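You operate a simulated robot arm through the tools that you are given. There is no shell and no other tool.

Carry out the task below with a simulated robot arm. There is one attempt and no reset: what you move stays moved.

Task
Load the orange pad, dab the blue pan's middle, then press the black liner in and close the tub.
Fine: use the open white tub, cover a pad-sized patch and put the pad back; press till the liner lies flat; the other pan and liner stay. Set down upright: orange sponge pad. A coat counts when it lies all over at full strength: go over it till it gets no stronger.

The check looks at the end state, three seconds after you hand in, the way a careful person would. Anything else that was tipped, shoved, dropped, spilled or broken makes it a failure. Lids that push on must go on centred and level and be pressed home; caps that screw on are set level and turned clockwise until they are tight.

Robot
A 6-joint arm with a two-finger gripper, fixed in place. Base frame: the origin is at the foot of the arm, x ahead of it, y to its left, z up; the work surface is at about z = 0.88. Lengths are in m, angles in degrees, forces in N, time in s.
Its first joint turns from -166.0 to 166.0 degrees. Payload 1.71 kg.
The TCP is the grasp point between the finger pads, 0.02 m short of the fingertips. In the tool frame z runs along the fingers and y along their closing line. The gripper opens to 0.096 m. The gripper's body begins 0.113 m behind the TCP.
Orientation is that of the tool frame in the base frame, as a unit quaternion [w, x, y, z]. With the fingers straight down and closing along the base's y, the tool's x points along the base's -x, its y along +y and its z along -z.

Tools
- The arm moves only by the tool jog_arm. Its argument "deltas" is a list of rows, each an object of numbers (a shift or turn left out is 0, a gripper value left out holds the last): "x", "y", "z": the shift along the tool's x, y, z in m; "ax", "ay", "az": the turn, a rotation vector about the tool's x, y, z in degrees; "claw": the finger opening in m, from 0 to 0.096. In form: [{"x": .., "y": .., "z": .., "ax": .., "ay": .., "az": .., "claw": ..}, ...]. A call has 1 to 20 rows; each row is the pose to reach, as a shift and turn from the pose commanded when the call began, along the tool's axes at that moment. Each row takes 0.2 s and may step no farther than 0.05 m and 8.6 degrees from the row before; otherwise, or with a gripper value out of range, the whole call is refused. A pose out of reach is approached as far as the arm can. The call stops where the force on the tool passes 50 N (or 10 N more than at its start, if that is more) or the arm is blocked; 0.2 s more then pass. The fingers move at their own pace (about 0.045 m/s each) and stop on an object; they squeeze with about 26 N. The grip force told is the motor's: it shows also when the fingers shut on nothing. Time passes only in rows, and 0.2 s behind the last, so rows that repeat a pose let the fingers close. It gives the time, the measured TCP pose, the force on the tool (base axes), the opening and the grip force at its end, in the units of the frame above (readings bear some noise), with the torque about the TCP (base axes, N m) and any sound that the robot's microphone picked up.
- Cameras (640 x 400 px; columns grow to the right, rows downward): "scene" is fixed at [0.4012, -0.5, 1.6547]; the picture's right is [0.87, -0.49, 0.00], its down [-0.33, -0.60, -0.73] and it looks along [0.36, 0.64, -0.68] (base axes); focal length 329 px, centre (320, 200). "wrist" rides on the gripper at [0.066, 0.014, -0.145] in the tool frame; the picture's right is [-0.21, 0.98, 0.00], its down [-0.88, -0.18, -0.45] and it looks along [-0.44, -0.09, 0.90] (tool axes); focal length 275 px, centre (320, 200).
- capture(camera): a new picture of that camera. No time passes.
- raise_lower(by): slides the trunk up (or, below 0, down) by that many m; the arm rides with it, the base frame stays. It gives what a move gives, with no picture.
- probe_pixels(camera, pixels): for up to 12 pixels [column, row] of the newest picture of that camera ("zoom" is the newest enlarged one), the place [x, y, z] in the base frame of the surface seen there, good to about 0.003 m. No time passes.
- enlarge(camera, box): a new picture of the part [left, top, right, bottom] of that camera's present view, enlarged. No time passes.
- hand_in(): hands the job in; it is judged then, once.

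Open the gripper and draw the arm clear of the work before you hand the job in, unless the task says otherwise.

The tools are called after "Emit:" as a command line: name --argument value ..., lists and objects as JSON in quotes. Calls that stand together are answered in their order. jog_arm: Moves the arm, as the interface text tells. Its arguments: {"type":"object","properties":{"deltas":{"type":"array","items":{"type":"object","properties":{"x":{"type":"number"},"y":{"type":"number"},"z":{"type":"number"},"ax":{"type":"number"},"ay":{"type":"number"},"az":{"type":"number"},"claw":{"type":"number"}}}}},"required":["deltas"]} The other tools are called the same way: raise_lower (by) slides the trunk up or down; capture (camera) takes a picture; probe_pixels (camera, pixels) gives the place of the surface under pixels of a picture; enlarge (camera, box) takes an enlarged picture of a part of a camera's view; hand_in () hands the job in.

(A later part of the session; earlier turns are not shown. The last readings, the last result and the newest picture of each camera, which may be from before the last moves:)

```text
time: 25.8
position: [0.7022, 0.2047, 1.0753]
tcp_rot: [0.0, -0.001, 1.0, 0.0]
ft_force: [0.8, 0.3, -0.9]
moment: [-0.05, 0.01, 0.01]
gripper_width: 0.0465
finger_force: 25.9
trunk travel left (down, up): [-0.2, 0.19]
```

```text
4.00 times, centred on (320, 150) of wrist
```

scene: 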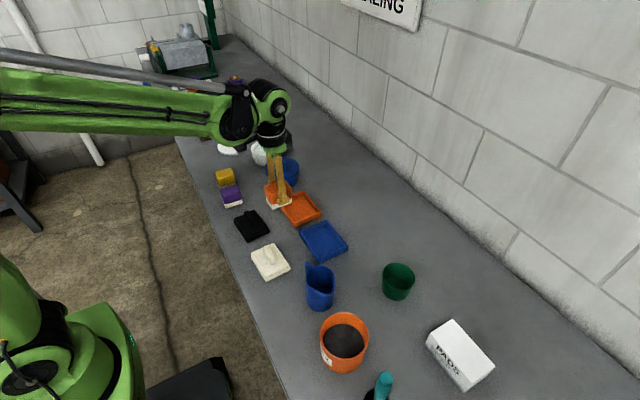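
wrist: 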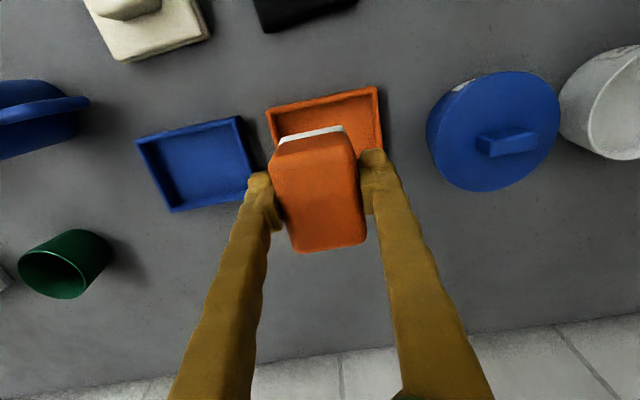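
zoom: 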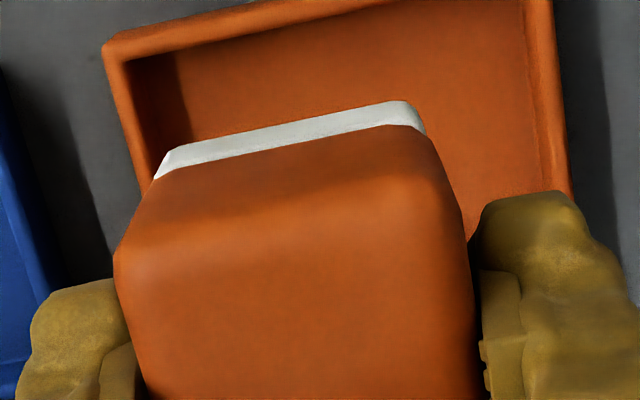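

The sponge is white and loaded, but the pan shows no patch. I return over the middle and try a series of lighter dabs (about 5–10 N) with releases in between.

Emit:
jog_arm --deltas '[{"x": -0.005, "y": -0.04, "claw": 0.03}, {"x": -0.01, "y": -0.08}, {"x": -0.015, "y": -0.12}, {"x": -0.02, "y": -0.155}, {"x": -0.02, "y": -0.155, "z": 0.04}, {"x": -0.02, "y": -0.155, "z": 0.08}, {"x": -0.02, "y": -0.155, "z": 0.12}, {"x": -0.02, "y": -0.155, "z": 0.14}, {"x": -0.02, "y": -0.155, "z": 0.145}, {"x": -0.02, "y": -0.155, "z": 0.147}, {"x": -0.02, "y": -0.155, "z": 0.148}, {"x": -0.02, "y": -0.155, "z": 0.148}]'

Emit:
enlarge --camera "scene" --box '[276, 185, 372, 260]'

Emit:
capture --camera "wrist"

```text
time: 28.4
position: [0.7203, 0.0492, 0.9291]
tcp_rot: [0.0, 0.0, 1.0, -0.001]
ft_force: [-0.2, -0.1, -0.4]
moment: [0.01, -0.03, 0.01]
gripper_width: 0.0466
finger_force: 25.7
trunk travel left (down, up): [-0.2, 0.19]
```

```text
5.33 times, centred on (324, 222) of scene
```

zoom: 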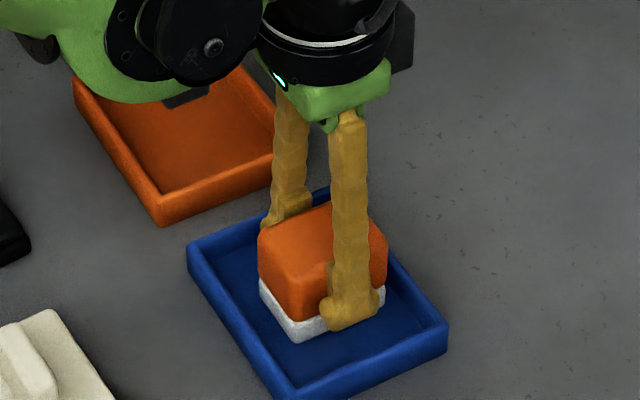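

```text
taken
```

wrist: 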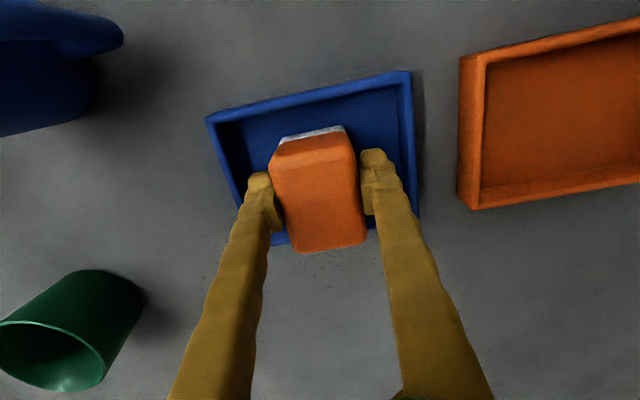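

No contact at 0.9291 now, so the pad slid up about 2 mm in the grip during the firm presses. I go down another 2.5 mm to reach light contact and read the force.

Emit:
jog_arm --deltas '[{"z": 0.001, "claw": 0.03}, {"z": 0.002}, {"z": 0.0025}, {"z": 0.0025}]'

```text
time: 29.4
position: [0.7211, 0.0495, 0.9267]
tcp_rot: [0.0, 0.0, 1.0, 0.0]
ft_force: [9.0, 1.0, 34.4]
moment: [0.0, -0.2, -0.02]
gripper_width: 0.0466
finger_force: 26.3
trunk travel left (down, up): [-0.2, 0.19]
```

Force rose to 34 N over 2.4 mm, so contact is firm. I ease off 1 mm and make a small ±3 mm rubbing motion to see if that lays the coat.

Emit:
jog_arm --deltas '[{"z": -0.0012, "claw": 0.03}, {"z": -0.0012, "x": 0.003}, {"z": -0.0012, "x": 0.0}, {"z": -0.0012, "x": -0.003}, {"z": -0.0012, "x": 0.0}, {"z": -0.0012, "y": 0.003}, {"z": -0.0012, "y": 0.0}, {"z": -0.0012, "y": -0.003}, {"z": -0.0012, "y": 0}, {"z": -0.0012}]'

Emit:
jog_arm --deltas '[{"z": -0.005, "claw": 0.03}, {"z": -0.03}, {"z": -0.07}, {"z": -0.11}, {"z": -0.15}, {"z": -0.15}]'

Emit:
enlarge --camera "scene" --box '[292, 215, 356, 265]'

```text
time: 31.6
position: [0.7227, 0.0502, 0.9268]
tcp_rot: [0.0, 0.0, 1.0, 0.0]
ft_force: [-0.5, -1.0, 1.8]
moment: [0.02, -0.02, 0.02]
gripper_width: 0.0468
finger_force: 26.4
trunk travel left (down, up): [-0.2, 0.19]
```

```text
time: 33.0
position: [0.722, 0.0492, 1.0775]
tcp_rot: [0.0, -0.001, 1.0, -0.001]
ft_force: [-0.9, -0.2, 0.1]
moment: [0.05, -0.01, 0.02]
gripper_width: 0.0465
finger_force: 25.7
trunk travel left (down, up): [-0.2, 0.19]
```

```text
8.00 times, centred on (324, 240) of scene
```

zoom: 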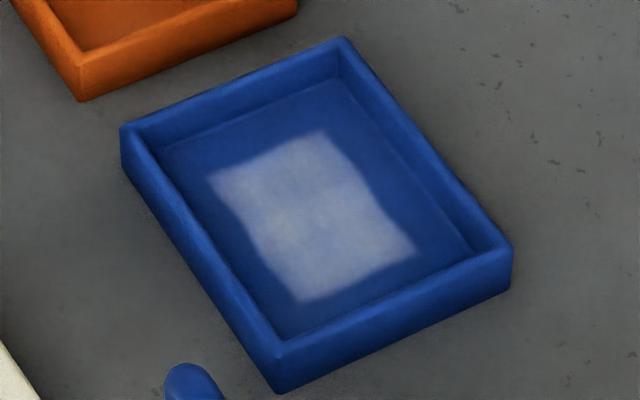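

Rubbing works: a white patch now lies in the pan's middle (corners about (210,175), (325,132), (415,250), (298,302) in the zoom). I probe its corners to check size and position.

Emit:
probe_pixels --camera "zoom" --pixels '[[212, 177], [325, 134], [415, 250], [300, 300], [312, 215], [265, 155], [370, 195], [255, 235], [358, 275], [490, 250], [280, 345], [126, 128]]'

Emit:
enlarge --camera "scene" --box '[304, 225, 352, 255]'

```text
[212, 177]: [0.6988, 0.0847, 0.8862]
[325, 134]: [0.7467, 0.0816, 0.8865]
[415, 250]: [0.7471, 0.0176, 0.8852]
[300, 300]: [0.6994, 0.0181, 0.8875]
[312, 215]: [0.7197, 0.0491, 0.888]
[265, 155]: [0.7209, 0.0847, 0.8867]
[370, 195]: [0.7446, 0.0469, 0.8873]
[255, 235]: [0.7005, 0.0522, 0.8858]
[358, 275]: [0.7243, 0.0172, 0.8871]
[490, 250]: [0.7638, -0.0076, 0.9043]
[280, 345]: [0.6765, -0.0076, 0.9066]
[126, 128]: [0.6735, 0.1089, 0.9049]
```

```text
13.33 times, centred on (328, 240) of scene
```

zoom: 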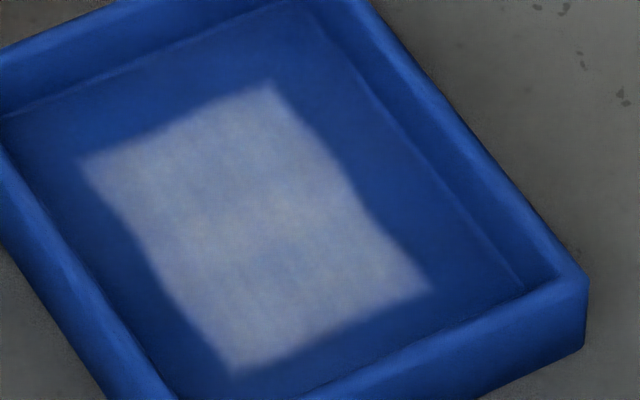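

The patch lies at x 0.699–0.747, y 0.018–0.083, centred, but is still translucent and uneven. I go back down to light contact and rub more with small motions in both directions.

Emit:
jog_arm --deltas '[{"z": 0.05, "claw": 0.03}, {"z": 0.1}, {"z": 0.135}, {"z": 0.147}, {"z": 0.15}, {"z": 0.1507}, {"z": 0.1507, "x": 0.003}, {"z": 0.1507}, {"z": 0.1507, "x": -0.003}, {"z": 0.1507}, {"z": 0.1507, "y": 0.003}, {"z": 0.1507}, {"z": 0.1507, "y": -0.003}, {"z": 0.1507}, {"z": 0.1507, "x": 0.003, "y": 0.003}, {"z": 0.1507}, {"z": 0.1507, "x": -0.003, "y": -0.003}, {"z": 0.1507}]'

Emit:
jog_arm --deltas '[{"z": -0.005, "claw": 0.03}, {"z": -0.03}, {"z": -0.07}, {"z": -0.11}, {"z": -0.15}, {"z": -0.15}]'

Emit:
enlarge --camera "scene" --box '[292, 215, 356, 265]'

```text
time: 36.8
position: [0.721, 0.0483, 0.9257]
tcp_rot: [0.0, 0.0, 1.0, 0.0]
ft_force: [2.7, -2.4, 17.2]
moment: [0.0, -0.07, 0.0]
gripper_width: 0.0465
finger_force: 25.7
trunk travel left (down, up): [-0.2, 0.19]
```

```text
time: 38.2
position: [0.7215, 0.0501, 1.0763]
tcp_rot: [0.0, -0.002, 1.0, 0.0]
ft_force: [1.0, 0.2, -0.1]
moment: [0.0, -0.03, -0.02]
gripper_width: 0.0466
finger_force: 25.9
trunk travel left (down, up): [-0.2, 0.19]
```

```text
8.00 times, centred on (324, 240) of scene
```

zoom: 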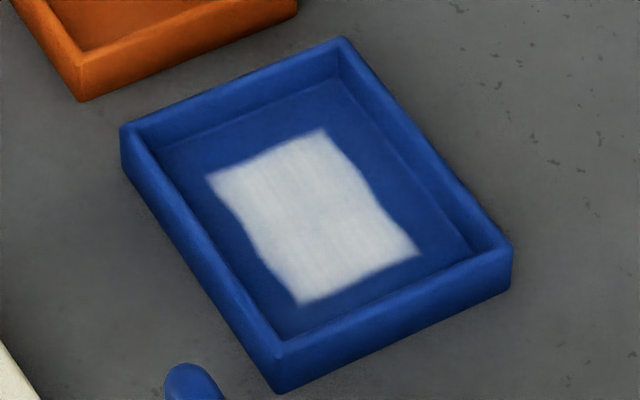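

Much stronger, same footprint, and the pan hasn't moved. I do another round with a bit wider y-travel (±8 mm) so the patch ends are covered as well.

Emit:
jog_arm --deltas '[{"z": 0.05, "claw": 0.03}, {"z": 0.1}, {"z": 0.135}, {"z": 0.147}, {"z": 0.15}, {"z": 0.1507}, {"z": 0.1507, "y": 0.004}, {"z": 0.1507, "y": 0.008}, {"z": 0.1507, "y": 0.004}, {"z": 0.1507}, {"z": 0.1507, "y": -0.004}, {"z": 0.1507, "y": -0.008}, {"z": 0.1507, "y": -0.004}, {"z": 0.1507, "x": 0.003}, {"z": 0.1507}, {"z": 0.1507, "x": -0.003}, {"z": 0.1507}]'

Emit:
jog_arm --deltas '[{"z": -0.005, "claw": 0.03}, {"z": -0.03}, {"z": -0.07}, {"z": -0.11}, {"z": -0.15}, {"z": -0.15}]'

Emit:
enlarge --camera "scene" --box '[292, 215, 356, 265]'

```text
time: 41.8
position: [0.7223, 0.0506, 0.9264]
tcp_rot: [0.001, 0.0, 1.0, 0.0]
ft_force: [9.1, 0.6, 23.0]
moment: [0.07, -0.13, -0.04]
gripper_width: 0.0466
finger_force: 26.0
trunk travel left (down, up): [-0.2, 0.19]
```

```text
time: 43.2
position: [0.7212, 0.0483, 1.0761]
tcp_rot: [0.0, 0.0, 1.0, 0.0]
ft_force: [0.8, 0.0, -0.5]
moment: [-0.01, -0.04, 0.03]
gripper_width: 0.0467
finger_force: 25.7
trunk travel left (down, up): [-0.2, 0.19]
```

```text
8.00 times, centred on (324, 240) of scene
```

zoom: 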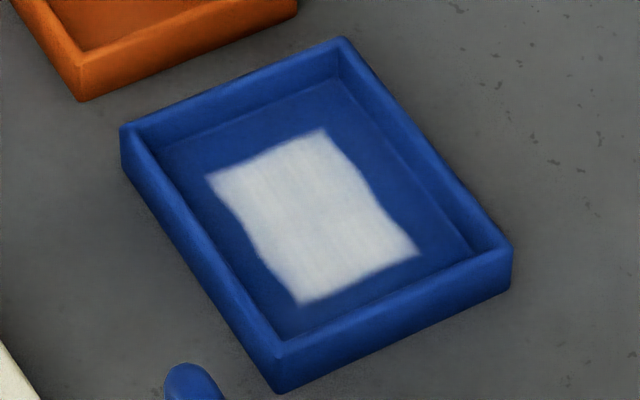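

The footprint and brightness now look about the same as before. I zoom further to judge uniformity.

Emit:
enlarge --camera "scene" --box '[304, 225, 352, 255]'

Emit:
enlarge --camera "scene" --box '[270, 160, 350, 210]'

```text
13.33 times, centred on (328, 240) of scene
```

zoom: 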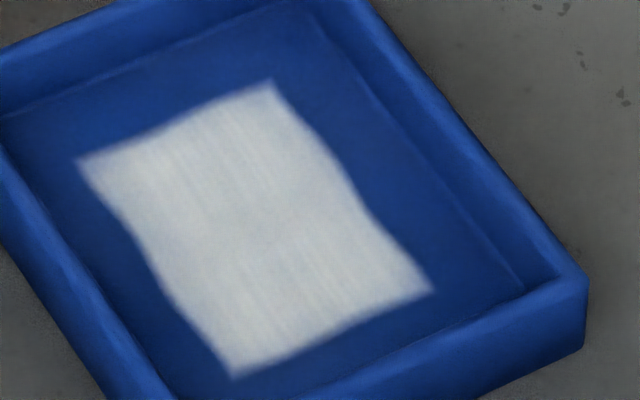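

```text
8.00 times, centred on (310, 185) of scene
```

zoom: 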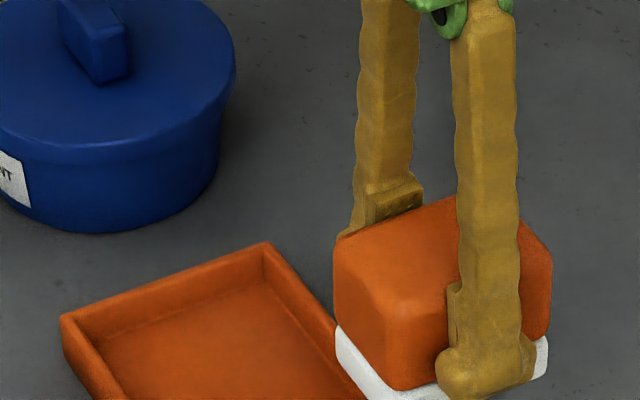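

The patch looks nearly solid white with faint streaks. One more rubbing round to verify it gets no stronger.

Emit:
jog_arm --deltas '[{"z": 0.05, "claw": 0.03}, {"z": 0.1}, {"z": 0.135}, {"z": 0.147}, {"z": 0.15}, {"z": 0.1509}, {"z": 0.1509, "y": 0.004}, {"z": 0.1509, "y": 0.008}, {"z": 0.1509, "y": 0.004}, {"z": 0.1509}, {"z": 0.1509, "y": -0.004}, {"z": 0.1509, "y": -0.008}, {"z": 0.1509, "y": -0.004}, {"z": 0.1509, "x": 0.004}, {"z": 0.1509}, {"z": 0.1509, "x": -0.004}, {"z": 0.1509, "x": 0.004}, {"z": 0.1509, "x": -0.004}, {"z": 0.1509}]'

Emit:
jog_arm --deltas '[{"z": -0.005, "claw": 0.03}, {"z": -0.03}, {"z": -0.07}, {"z": -0.11}, {"z": -0.15}, {"z": -0.15}]'

Emit:
enlarge --camera "scene" --box '[304, 225, 352, 255]'

Emit:
enlarge --camera "scene" --box '[292, 215, 356, 265]'

```text
time: 47.2
position: [0.7206, 0.0491, 0.9244]
tcp_rot: [0.001, 0.0, 1.0, 0.0]
ft_force: [0.7, 0.0, 6.4]
moment: [-0.03, -0.05, 0.02]
gripper_width: 0.0473
finger_force: 25.7
trunk travel left (down, up): [-0.2, 0.19]
```

```text
time: 48.6
position: [0.7225, 0.0484, 1.0739]
tcp_rot: [0.0, -0.001, 1.0, 0.0]
ft_force: [-0.7, -0.9, -0.5]
moment: [0.02, 0.0, 0.01]
gripper_width: 0.0472
finger_force: 26.2
trunk travel left (down, up): [-0.2, 0.19]
```

```text
13.33 times, centred on (328, 240) of scene
```

zoom: 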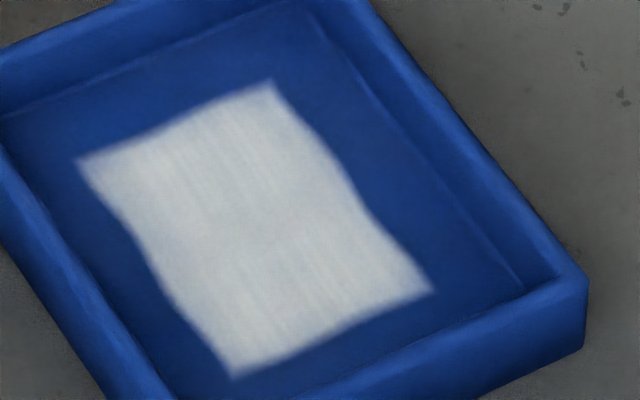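

```text
8.00 times, centred on (324, 240) of scene
```

zoom: 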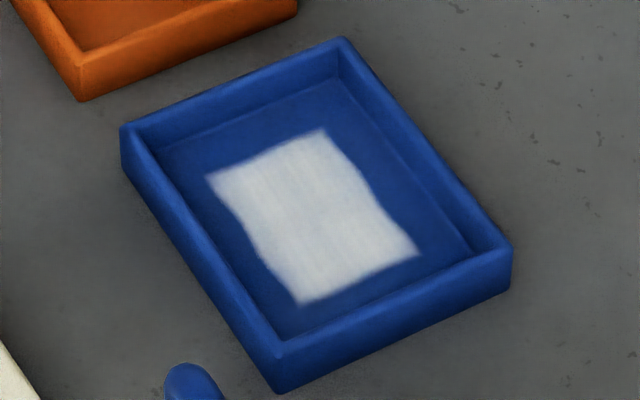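

The coat is unchanged from the last round, so it has plateaued. I check the sponge itself to see whether it still holds sealant, to rule out a depleted pad.

Emit:
enlarge --camera "scene" --box '[300, 175, 364, 225]'

Emit:
capture --camera "wrist"

```text
8.00 times, centred on (332, 200) of scene
```

zoom: 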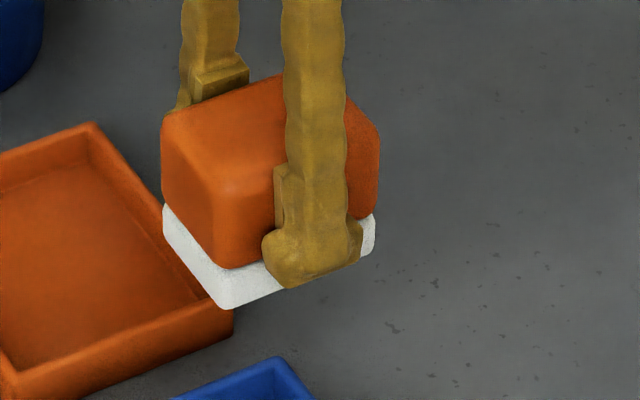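

```text
taken
```

wrist: 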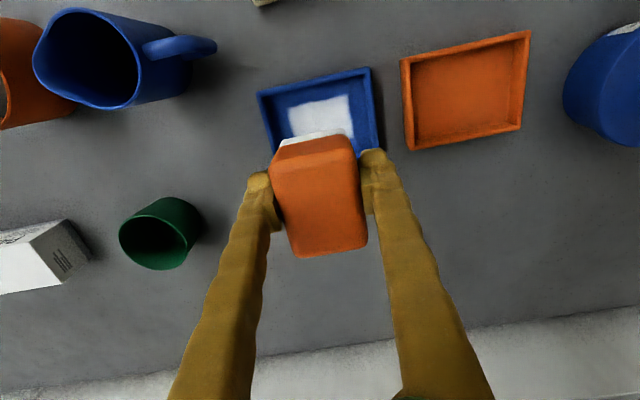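

The sponge is still bright white and the patch in the wrist view (323,115) is solid, so the coat is at full strength. Now I carry the pad back to above its original place (0.555, 0.544).

Emit:
jog_arm --deltas '[{"x": 0.01395, "y": 0.0413, "claw": 0.03}, {"x": 0.0279, "y": 0.0826}, {"x": 0.0418, "y": 0.124}, {"x": 0.0558, "y": 0.1653}, {"x": 0.0697, "y": 0.2066}, {"x": 0.0837, "y": 0.248}, {"x": 0.0976, "y": 0.2892}, {"x": 0.1116, "y": 0.3305}, {"x": 0.1255, "y": 0.372}, {"x": 0.1395, "y": 0.4132}, {"x": 0.1535, "y": 0.4545}, {"x": 0.1674, "y": 0.4955}, {"x": 0.1674, "y": 0.4955}]'

Emit:
capture --camera "wrist"

Emit:
enlarge --camera "scene" --box '[180, 90, 300, 190]'

```text
time: 51.4
position: [0.5538, 0.5452, 1.0739]
tcp_rot: [0.0, -0.001, 1.0, -0.001]
ft_force: [0.4, 0.5, -0.4]
moment: [-0.03, -0.05, 0.03]
gripper_width: 0.0471
finger_force: 25.9
trunk travel left (down, up): [-0.2, 0.19]
```

```text
taken
```

wrist: 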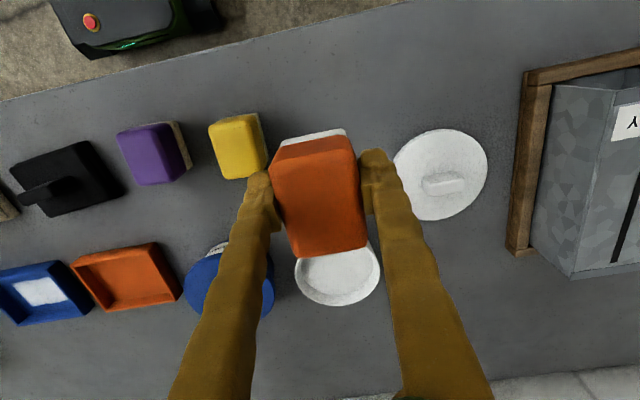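

```text
4.00 times, centred on (240, 140) of scene
```

zoom: 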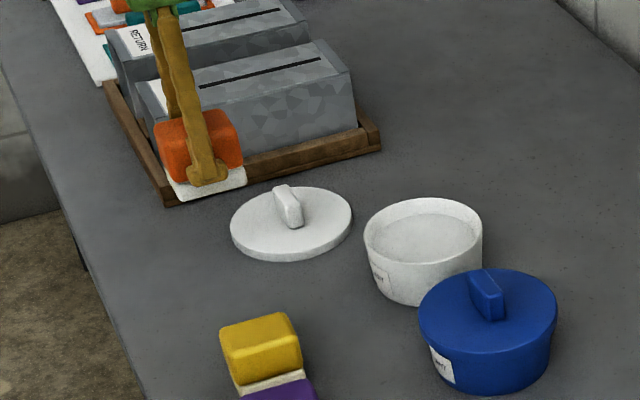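

The pad is above its spot next to the yellow pad. I descend to a few mm above expected contact.

Emit:
jog_arm --deltas '[{"z": 0.04, "claw": 0.03}, {"z": 0.08}, {"z": 0.12}, {"z": 0.14}, {"z": 0.148}, {"z": 0.151}, {"z": 0.151}]'

Emit:
enlarge --camera "scene" --box '[190, 120, 270, 190]'

```text
time: 53.0
position: [0.5532, 0.5437, 0.9236]
tcp_rot: [0.0, 0.001, 1.0, 0.0]
ft_force: [0.9, -0.2, -0.3]
moment: [0.01, -0.02, -0.01]
gripper_width: 0.0468
finger_force: 25.9
trunk travel left (down, up): [-0.2, 0.19]
```

```text
5.71 times, centred on (230, 155) of scene
```

zoom: 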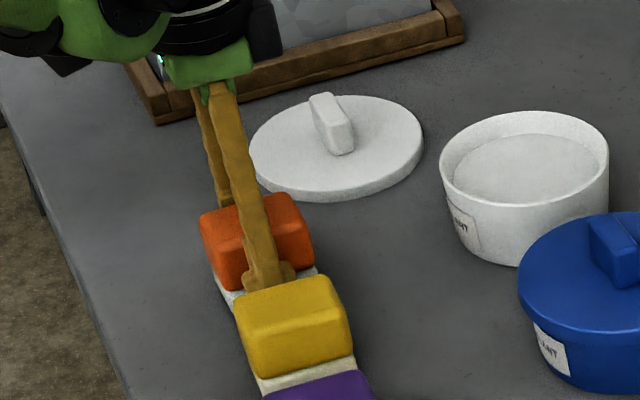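

No contact yet at 0.9236. I step down about 1 mm at a time to feel the table.

Emit:
jog_arm --deltas '[{"z": 0.0015, "claw": 0.03}, {"z": 0.003}, {"z": 0.004}, {"z": 0.004}]'

```text
time: 54.0
position: [0.5547, 0.545, 0.9207]
tcp_rot: [-0.001, -0.001, 1.0, 0.0]
ft_force: [0.1, 0.1, -0.1]
moment: [-0.01, 0.04, 0.0]
gripper_width: 0.0469
finger_force: 26.3
trunk travel left (down, up): [-0.2, 0.19]
```

Emit:
jog_arm --deltas '[{"z": 0.001, "claw": 0.03}, {"z": 0.0015}, {"z": 0.0015}]'

```text
time: 54.8
position: [0.5527, 0.5447, 0.9187]
tcp_rot: [0.0, -0.001, 1.0, 0.001]
ft_force: [2.4, 3.1, 13.2]
moment: [0.04, -0.08, 0.02]
gripper_width: 0.047
finger_force: 26.0
trunk travel left (down, up): [-0.2, 0.19]
```

Contact with the table (13 N at z 0.9187). I ease off slightly, open the fingers just enough, and rise straight up.

Emit:
jog_arm --deltas '[{"z": -0.0006, "claw": 0.03}, {"z": -0.0006, "claw": 0.062}, {"z": -0.0006, "claw": 0.062}, {"z": -0.0006, "claw": 0.062}, {"z": -0.0006, "claw": 0.062}]'

Emit:
jog_arm --deltas '[{"z": -0.01, "claw": 0.062}, {"z": -0.04}, {"z": -0.08}, {"z": -0.12}, {"z": -0.16}, {"z": -0.16}]'

Emit:
capture --camera "wrist"

Emit:
enlarge --camera "scene" --box '[190, 120, 350, 220]'

```text
time: 56.0
position: [0.5535, 0.544, 0.9192]
tcp_rot: [-0.001, -0.001, 1.0, 0.001]
ft_force: [-0.5, 0.3, -0.9]
moment: [0.02, 0.0, 0.03]
gripper_width: 0.062
finger_force: 0.0
trunk travel left (down, up): [-0.2, 0.19]
```

```text
time: 57.4
position: [0.5532, 0.5447, 1.0807]
tcp_rot: [0.0, -0.001, 1.0, 0.0]
ft_force: [0.6, 0.1, 0.6]
moment: [-0.03, -0.02, -0.02]
gripper_width: 0.0619
finger_force: 0.0
trunk travel left (down, up): [-0.2, 0.19]
```

```text
taken
```

wrist: 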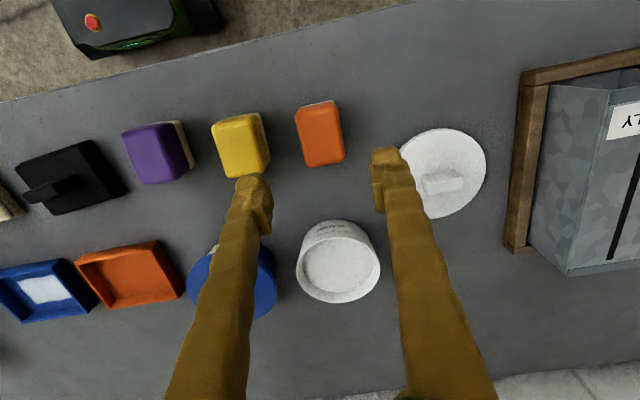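

```text
4.00 times, centred on (270, 170) of scene
```

zoom: 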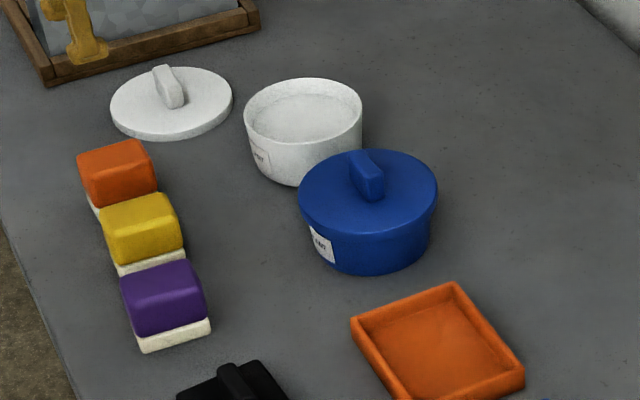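

The orange pad stands upright in its place again. Next the black liner: its handle is thin along x, so I rotate the tool -90° about its axis while moving to above the liner at (0.555, 0.212), staying high.

Emit:
jog_arm --deltas '[{"y": -0.03025, "az": -8.18, "claw": 0.062}, {"y": -0.0605, "az": -16.36}, {"y": -0.09075, "az": -24.55}, {"y": -0.121, "az": -32.73}, {"y": -0.15125, "az": -40.91}, {"y": -0.1815, "az": -49.09}, {"y": -0.21175, "az": -57.27}, {"y": -0.242, "az": -65.45}, {"y": -0.27225, "az": -73.64}, {"y": -0.3025, "az": -81.82}, {"y": -0.3327, "az": -90}, {"y": -0.3327, "az": -90}]'

Emit:
capture --camera "wrist"

Emit:
capture --camera "scene"

```text
time: 60.0
position: [0.5544, 0.2119, 1.0782]
tcp_rot: [0.0, 0.708, -0.707, 0.001]
ft_force: [-0.4, -0.2, -0.5]
moment: [0.03, 0.02, 0.01]
gripper_width: 0.0621
finger_force: 0.0
trunk travel left (down, up): [-0.2, 0.19]
```

```text
taken
```

wrist: 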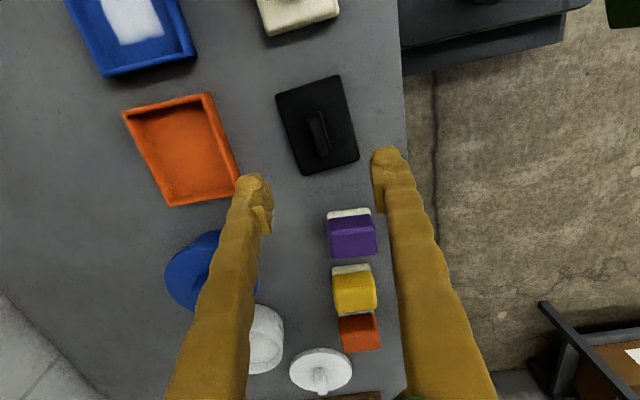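

```text
taken
```

scene: 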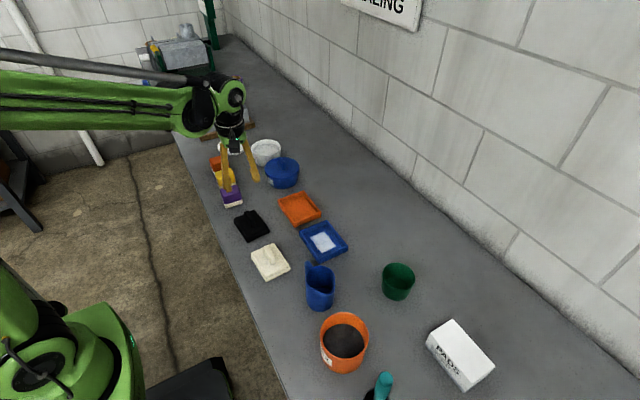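

The tool is now rotated (tool x = -Y, tool y = -X). The liner is seen at wrist (318,125) with its handle at (320,132); I enlarge and probe it.

Emit:
enlarge --camera "wrist" --box '[250, 60, 390, 190]'

Emit:
probe_pixels --camera "zoom" --pixels '[[120, 165], [360, 75], [455, 395], [210, 455], [250, 240], [300, 225], [275, 245], [290, 340], [330, 335], [270, 300], [320, 290], [285, 230]]'

```text
3.08 times, centred on (320, 125) of wrist
```

zoom: 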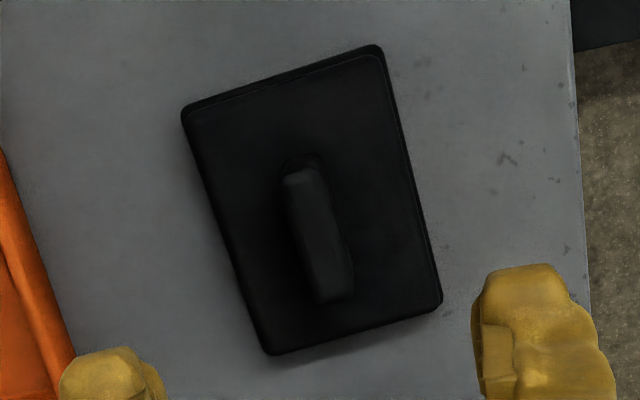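

```text
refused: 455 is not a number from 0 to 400
```

Emit:
probe_pixels --camera "zoom" --pixels '[[186, 115], [378, 52], [436, 300], [270, 348], [290, 180], [320, 175], [305, 190], [325, 295], [350, 285], [300, 235], [335, 230], [320, 240]]'

Emit:
probe_pixels --camera "zoom" --pixels '[[280, 85], [408, 180], [230, 235], [350, 325], [200, 125], [370, 65], [425, 295], [275, 335], [310, 210], [322, 262], [345, 258], [303, 255]]'

```text
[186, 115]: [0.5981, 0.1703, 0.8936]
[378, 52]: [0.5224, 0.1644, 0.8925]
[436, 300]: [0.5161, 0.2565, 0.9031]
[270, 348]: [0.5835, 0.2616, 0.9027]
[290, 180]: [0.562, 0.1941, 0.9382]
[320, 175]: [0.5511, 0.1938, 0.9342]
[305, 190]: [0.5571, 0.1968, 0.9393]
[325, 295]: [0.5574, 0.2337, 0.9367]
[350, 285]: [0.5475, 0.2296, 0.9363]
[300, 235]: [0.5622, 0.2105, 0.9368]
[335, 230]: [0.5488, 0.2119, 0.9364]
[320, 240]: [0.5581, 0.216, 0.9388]
```

```text
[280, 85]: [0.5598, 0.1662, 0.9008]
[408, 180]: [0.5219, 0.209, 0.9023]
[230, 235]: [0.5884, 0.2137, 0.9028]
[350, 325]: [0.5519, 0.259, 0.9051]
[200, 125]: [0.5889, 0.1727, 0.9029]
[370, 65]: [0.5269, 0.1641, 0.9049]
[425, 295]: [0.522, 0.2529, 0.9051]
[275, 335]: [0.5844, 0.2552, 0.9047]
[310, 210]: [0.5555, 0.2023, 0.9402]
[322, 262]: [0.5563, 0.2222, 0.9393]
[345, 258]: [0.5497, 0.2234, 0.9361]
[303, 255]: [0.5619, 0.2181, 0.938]
```

The liner sits at about (0.555, 0.212) with its handle x 0.548–0.562, y 0.194–0.233, top z 0.939, yawed about 4.5° CCW. I turn the tool by -4.5° and descend with fingertips staying above the plate (z≈0.912).

Emit:
jog_arm --deltas '[{"x": -0.001, "z": 0.04, "az": -2.5, "claw": 0.05}, {"x": -0.001, "z": 0.08, "az": -4.5}, {"x": -0.001, "z": 0.115, "az": -4.5}, {"x": -0.001, "z": 0.135, "az": -4.5}, {"x": -0.001, "z": 0.146, "az": -4.5}, {"x": -0.001, "z": 0.146, "az": -4.5}]'

Emit:
capture --camera "wrist"

Emit:
enlarge --camera "scene" --box '[210, 180, 290, 250]'

```text
time: 61.4
position: [0.5548, 0.2126, 0.9325]
tcp_rot: [0.0, 0.735, -0.678, 0.0]
ft_force: [0.3, 0.3, -0.1]
moment: [0.03, 0.0, 0.02]
gripper_width: 0.05
finger_force: 0.0
trunk travel left (down, up): [-0.2, 0.19]
```

```text
taken
```

wrist: 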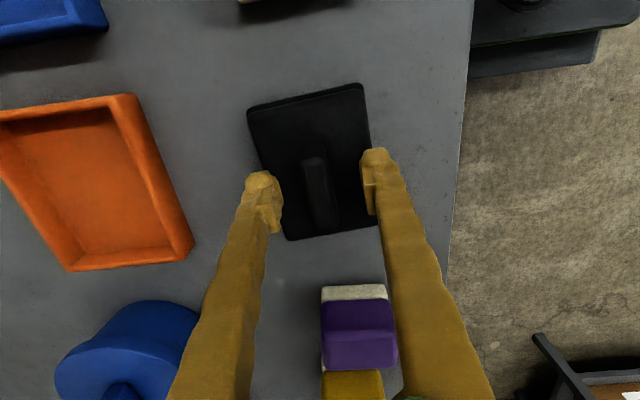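

```text
5.71 times, centred on (250, 215) of scene
```

zoom: 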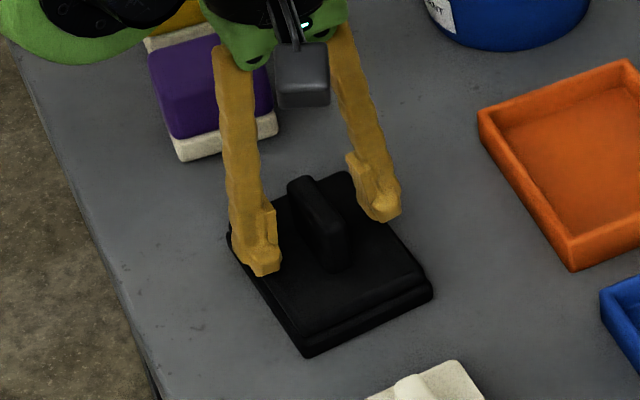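

Fingers straddle the handle well, centred. I close on it.

Emit:
jog_arm --deltas '[{"claw": 0.02}, {"claw": 0.005}, {"claw": 0.005}, {"claw": 0.005}, {"claw": 0.005}, {"claw": 0.005}]'

Emit:
capture --camera "wrist"

Emit:
enlarge --camera "scene" --box '[210, 180, 290, 250]'

```text
time: 62.8
position: [0.5531, 0.2133, 0.9319]
tcp_rot: [0.0, 0.734, -0.679, 0.0]
ft_force: [-0.8, -0.2, -0.1]
moment: [0.03, -0.02, 0.0]
gripper_width: 0.0146
finger_force: 26.6
trunk travel left (down, up): [-0.2, 0.19]
```

```text
taken
```

wrist: 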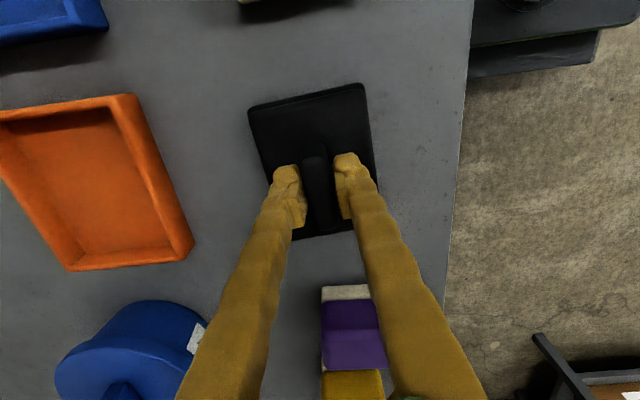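

```text
5.71 times, centred on (250, 215) of scene
```

zoom: 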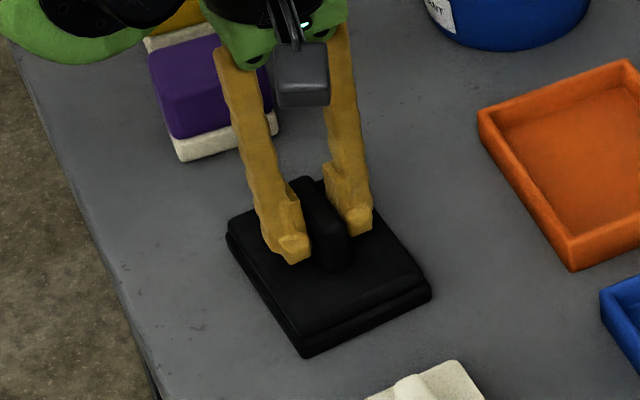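

The handle is gripped (opening 0.0146, 26.6 N). I lift the liner straight up 10 cm.

Emit:
jog_arm --deltas '[{"z": -0.01, "claw": 0.005}, {"z": -0.04}, {"z": -0.08}, {"z": -0.1}, {"z": -0.1}]'

Emit:
capture --camera "wrist"

Emit:
enlarge --camera "scene" --box '[210, 150, 290, 220]'

```text
time: 64.0
position: [0.5534, 0.2112, 1.0328]
tcp_rot: [0.0, 0.735, -0.679, -0.001]
ft_force: [0.7, 0.4, -1.0]
moment: [0.01, -0.01, -0.03]
gripper_width: 0.0142
finger_force: 25.9
trunk travel left (down, up): [-0.2, 0.19]
```

```text
taken
```

wrist: 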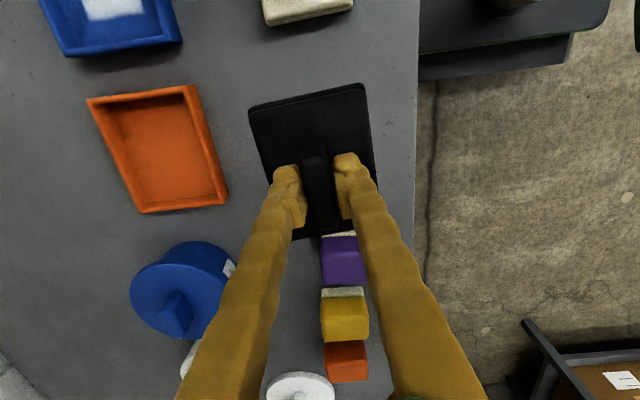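

```text
5.71 times, centred on (250, 185) of scene
```

zoom: 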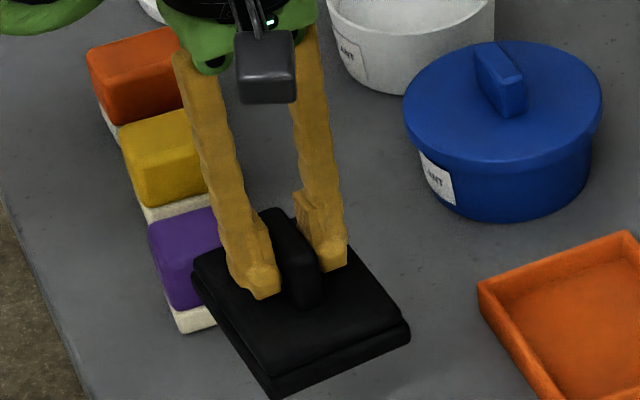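

The liner hangs level. I carry it to above the blue pan centre while turning it back by 4.5° so it is square with the pan.

Emit:
jog_arm --deltas '[{"x": 0.0293, "y": -0.0258, "az": 0.75, "claw": 0.005}, {"x": 0.0587, "y": -0.0516, "az": 1.5}, {"x": 0.088, "y": -0.0773, "az": 2.25}, {"x": 0.1173, "y": -0.1031, "az": 3.0}, {"x": 0.1467, "y": -0.1289, "az": 3.75}, {"x": 0.176, "y": -0.1547, "az": 4.5}, {"x": 0.176, "y": -0.1547, "az": 4.5}]'

Emit:
capture --camera "wrist"

Emit:
enlarge --camera "scene" --box '[276, 170, 372, 260]'

```text
time: 65.6
position: [0.7238, 0.0492, 1.0323]
tcp_rot: [0.0, -0.707, 0.707, 0.001]
ft_force: [0.6, -0.2, -1.0]
moment: [0.04, 0.03, -0.02]
gripper_width: 0.0146
finger_force: 26.0
trunk travel left (down, up): [-0.2, 0.19]
```

```text
taken
```

wrist: 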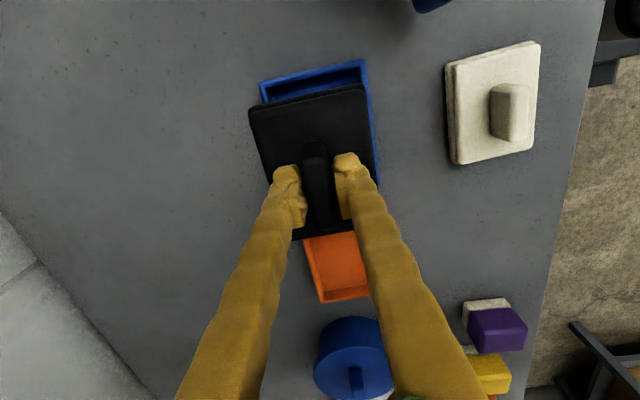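

```text
4.44 times, centred on (324, 215) of scene
```

zoom: 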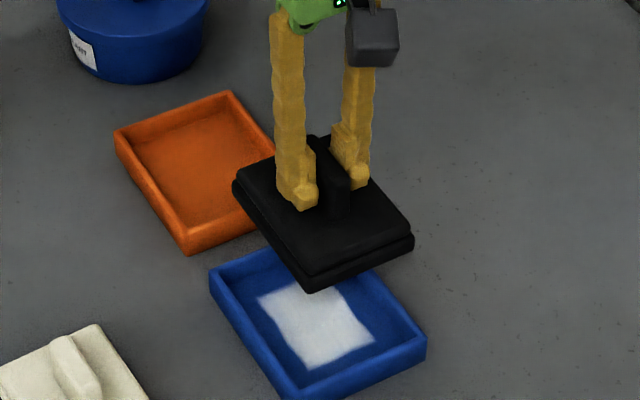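

The liner is above the pan. I enlarge the scene view on it and probe its plate corners to find its centre and yaw relative to the pan.

Emit:
enlarge --camera "scene" --box '[320, 190, 376, 240]'

Emit:
enlarge --camera "scene" --box '[320, 195, 380, 240]'

```text
8.00 times, centred on (348, 215) of scene
```

zoom: 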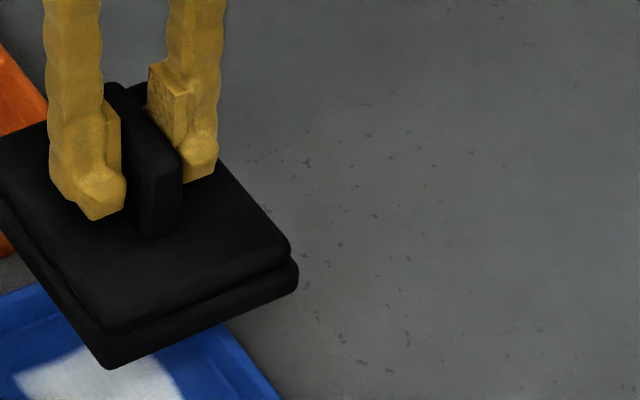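

```text
8.89 times, centred on (350, 218) of scene
```

zoom: 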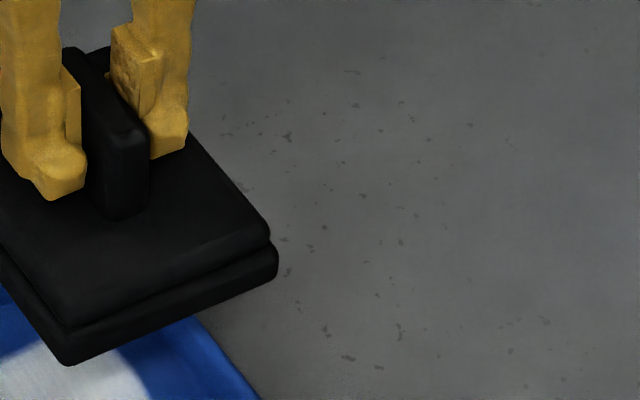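

Emit:
enlarge --camera "scene" --box '[314, 192, 378, 242]'

Emit:
enlarge --camera "scene" --box '[306, 190, 370, 240]'

```text
8.00 times, centred on (346, 217) of scene
```

zoom: 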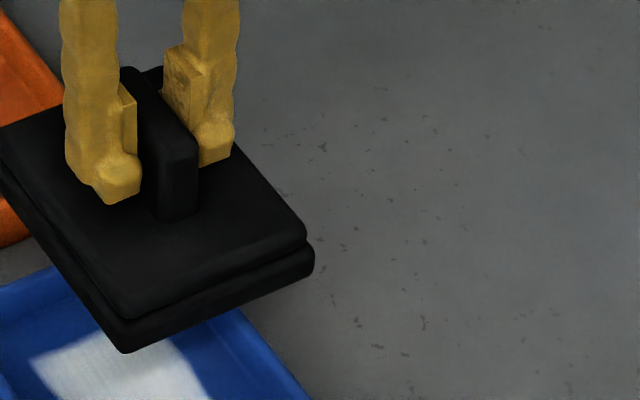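

```text
8.00 times, centred on (338, 215) of scene
```

zoom: 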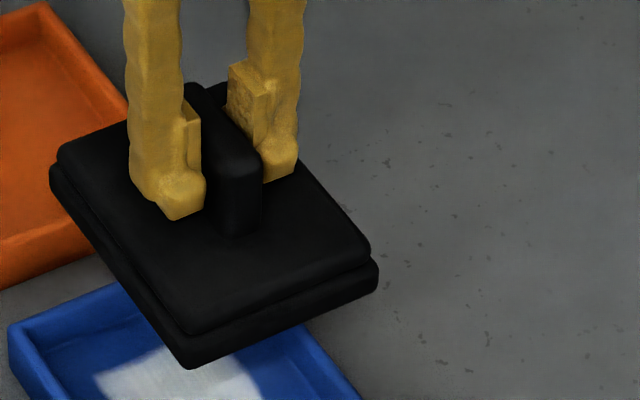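

Now all visible corners are in the zoom: lower slab corners (52,172), (188,362), (377,275) and upper plate corners (62,155), (190,325), (368,245). I probe them.

Emit:
probe_pixels --camera "zoom" --pixels '[[62, 155], [190, 325], [366, 245], [55, 178], [188, 355], [374, 272], [125, 245], [280, 290], [180, 95], [325, 185], [240, 160], [245, 200]]'

Emit:
probe_pixels --camera "zoom" --pixels '[[70, 155], [192, 320], [360, 243], [75, 165], [100, 200], [140, 255], [165, 290], [230, 305], [270, 285], [310, 268], [345, 225], [310, 175]]'

```text
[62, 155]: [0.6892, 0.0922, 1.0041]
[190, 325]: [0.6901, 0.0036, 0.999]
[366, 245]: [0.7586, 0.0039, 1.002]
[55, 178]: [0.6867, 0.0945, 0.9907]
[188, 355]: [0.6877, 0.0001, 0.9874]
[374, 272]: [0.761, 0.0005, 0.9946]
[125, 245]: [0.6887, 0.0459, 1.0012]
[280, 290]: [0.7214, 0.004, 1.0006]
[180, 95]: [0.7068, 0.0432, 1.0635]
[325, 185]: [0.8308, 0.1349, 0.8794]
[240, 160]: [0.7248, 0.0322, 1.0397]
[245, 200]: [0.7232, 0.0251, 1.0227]
```

```text
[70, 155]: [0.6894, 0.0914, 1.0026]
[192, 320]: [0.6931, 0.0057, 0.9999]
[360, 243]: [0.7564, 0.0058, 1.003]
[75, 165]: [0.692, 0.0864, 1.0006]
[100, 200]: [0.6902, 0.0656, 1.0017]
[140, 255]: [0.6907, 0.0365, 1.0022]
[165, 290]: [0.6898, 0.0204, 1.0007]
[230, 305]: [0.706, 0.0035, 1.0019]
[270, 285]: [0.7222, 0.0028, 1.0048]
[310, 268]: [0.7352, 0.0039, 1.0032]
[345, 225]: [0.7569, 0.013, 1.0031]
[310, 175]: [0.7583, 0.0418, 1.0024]
```

Liner centre is (0.724, 0.0475) and square; pan inner centre is about (0.721, 0.0485). I shift by (-3, +1) mm and lower until the liner's underside is just above the rim.

Emit:
jog_arm --deltas '[{"x": -0.001, "y": 0.003, "z": 0.02, "claw": 0.005}, {"x": -0.001, "y": 0.003, "z": 0.045}, {"x": -0.001, "y": 0.003, "z": 0.065}, {"x": -0.001, "y": 0.003, "z": 0.065}]'

Emit:
enlarge --camera "scene" --box '[288, 200, 368, 262]'

Emit:
capture --camera "wrist"

```text
time: 66.6
position: [0.7191, 0.0506, 0.9678]
tcp_rot: [0.0, 0.708, -0.706, 0.0]
ft_force: [0.0, 0.6, 0.1]
moment: [0.02, 0.04, 0.02]
gripper_width: 0.0144
finger_force: 25.7
trunk travel left (down, up): [-0.2, 0.19]
```

```text
6.45 times, centred on (328, 231) of scene
```

zoom: 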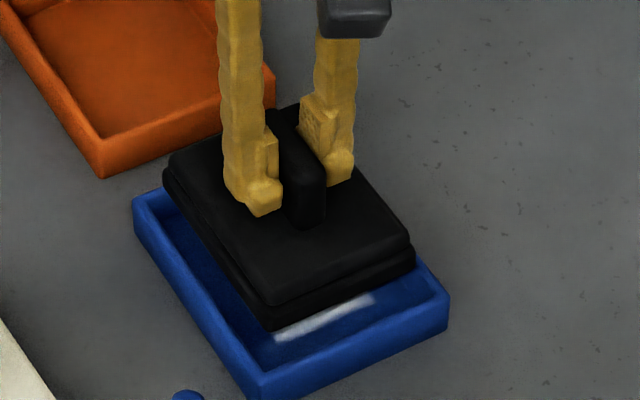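

```text
taken
```

wrist: 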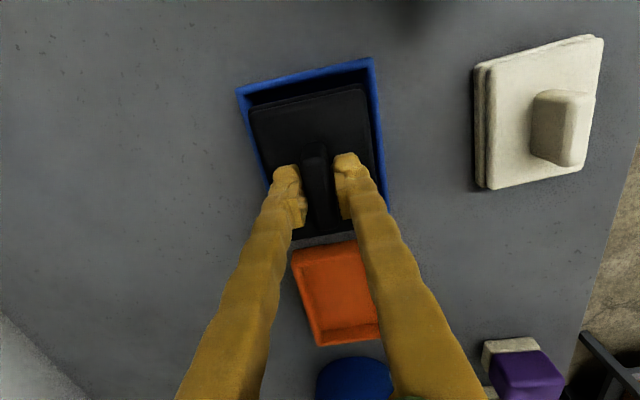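

I probe liner and pan edges at this height to check centring (liner corners (165,180), (270,325), (413,262); pan rim (135,205), (262,375), (447,300)).

Emit:
probe_pixels --camera "zoom" --pixels '[[168, 184], [270, 322], [412, 262], [215, 255], [340, 292], [137, 205], [262, 374], [445, 300], [190, 285], [360, 338], [272, 295], [405, 240]]'

Emit:
probe_pixels --camera "wrist" --pixels '[[240, 92], [371, 60], [250, 112], [366, 88], [258, 150], [375, 130], [387, 130], [246, 110], [378, 100], [300, 80], [310, 98], [262, 165]]'

```text
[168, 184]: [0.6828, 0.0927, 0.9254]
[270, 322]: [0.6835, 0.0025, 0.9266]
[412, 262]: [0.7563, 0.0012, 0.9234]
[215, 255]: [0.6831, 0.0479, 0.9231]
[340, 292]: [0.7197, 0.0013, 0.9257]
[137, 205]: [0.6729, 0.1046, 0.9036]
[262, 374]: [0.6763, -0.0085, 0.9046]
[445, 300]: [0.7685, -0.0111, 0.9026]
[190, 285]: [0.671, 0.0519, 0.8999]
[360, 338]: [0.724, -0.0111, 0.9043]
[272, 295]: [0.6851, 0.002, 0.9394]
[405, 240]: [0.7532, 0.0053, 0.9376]
```

```text
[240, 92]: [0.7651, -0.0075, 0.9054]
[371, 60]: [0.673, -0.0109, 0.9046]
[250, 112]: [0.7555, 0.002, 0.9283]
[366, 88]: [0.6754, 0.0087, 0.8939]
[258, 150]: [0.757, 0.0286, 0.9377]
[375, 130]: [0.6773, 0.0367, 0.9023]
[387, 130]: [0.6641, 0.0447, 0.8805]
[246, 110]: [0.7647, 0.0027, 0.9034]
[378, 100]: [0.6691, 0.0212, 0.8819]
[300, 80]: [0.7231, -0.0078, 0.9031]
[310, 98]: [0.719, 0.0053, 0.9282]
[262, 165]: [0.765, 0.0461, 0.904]
```

Liner (x 0.683–0.7565, y ≈0.0015–0.095) is centred in the pan within about 1 mm. I lower it into the pan in small steps.

Emit:
jog_arm --deltas '[{"z": 0.01, "claw": 0.005}, {"z": 0.018}, {"z": 0.023}, {"z": 0.026}, {"z": 0.028}, {"z": 0.029}, {"z": 0.03}, {"z": 0.03}]'

Emit:
enlarge --camera "scene" --box '[288, 200, 368, 262]'

```text
time: 68.4
position: [0.7202, 0.0499, 0.9382]
tcp_rot: [0.001, -0.707, 0.708, 0.001]
ft_force: [5.5, 1.2, 21.3]
moment: [0.0, -0.1, -0.02]
gripper_width: 0.0148
finger_force: 26.4
trunk travel left (down, up): [-0.2, 0.19]
```

```text
6.45 times, centred on (328, 231) of scene
```

zoom: 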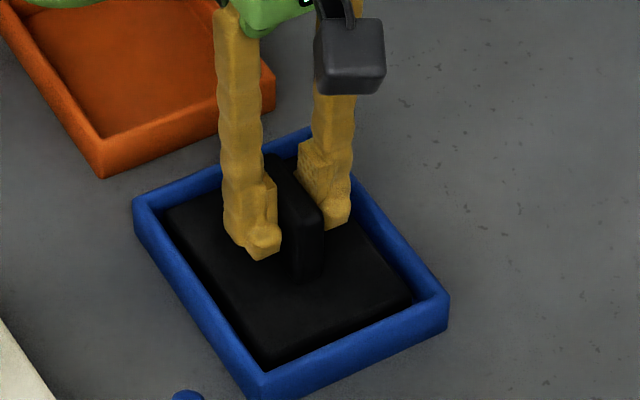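

The liner rests on the pan floor (21 N at 0.9382). I press slightly harder through the handle, then check flatness.

Emit:
jog_arm --deltas '[{"z": 0.0008, "claw": 0.005}, {"z": 0.0015}, {"z": 0.0015}, {"z": 0.0015}]'

Emit:
enlarge --camera "scene" --box '[288, 200, 368, 262]'

```text
time: 69.4
position: [0.7194, 0.0504, 0.9375]
tcp_rot: [0.001, -0.707, 0.708, -0.001]
ft_force: [11.2, 0.4, 45.1]
moment: [0.01, -0.21, 0.0]
gripper_width: 0.0147
finger_force: 25.6
trunk travel left (down, up): [-0.2, 0.19]
```

```text
6.45 times, centred on (328, 231) of scene
```

zoom: 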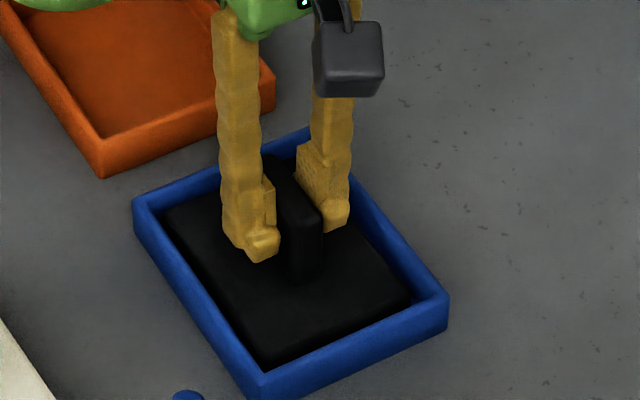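

Pressed at 45 N with no further sinking. I ease off, open the fingers and rise, then check that the liner lies flat.

Emit:
jog_arm --deltas '[{"z": -0.0015, "claw": 0.005}, {"z": -0.0015, "claw": 0.03}, {"z": -0.0015, "claw": 0.04}, {"z": -0.0015, "claw": 0.04}, {"z": -0.0015, "claw": 0.04}]'

Emit:
jog_arm --deltas '[{"z": -0.01, "claw": 0.04}, {"z": -0.04}, {"z": -0.08}, {"z": -0.12}, {"z": -0.15}, {"z": -0.15}]'

Emit:
enlarge --camera "scene" --box '[292, 210, 364, 265]'

Emit:
capture --camera "wrist"

```text
time: 70.6
position: [0.7201, 0.05, 0.9369]
tcp_rot: [0.0, 0.707, -0.707, 0.0]
ft_force: [-1.2, -0.8, 1.2]
moment: [0.01, -0.01, -0.01]
gripper_width: 0.04
finger_force: 0.0
trunk travel left (down, up): [-0.2, 0.19]
```

```text
time: 72.0
position: [0.7193, 0.0515, 1.0872]
tcp_rot: [0.0, 0.707, -0.707, 0.0]
ft_force: [-0.2, 0.3, 0.0]
moment: [-0.02, 0.0, 0.02]
gripper_width: 0.0398
finger_force: 0.1
trunk travel left (down, up): [-0.2, 0.19]
```

```text
7.27 times, centred on (328, 238) of scene
```

zoom: 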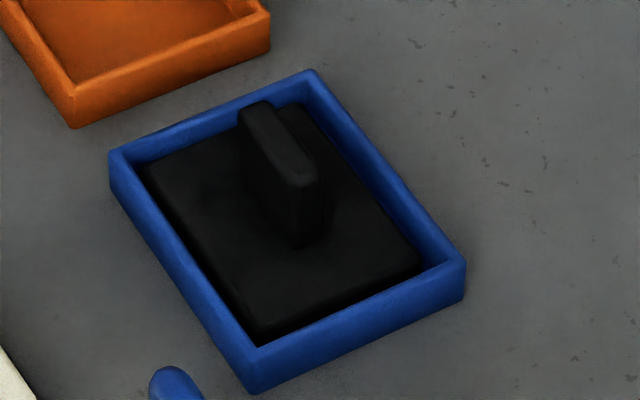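

```text
taken
```

wrist: 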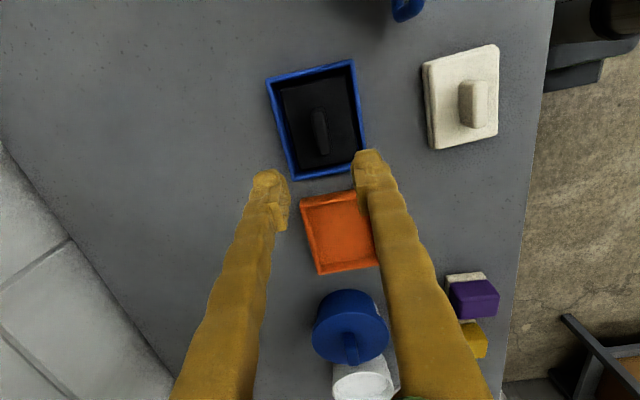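

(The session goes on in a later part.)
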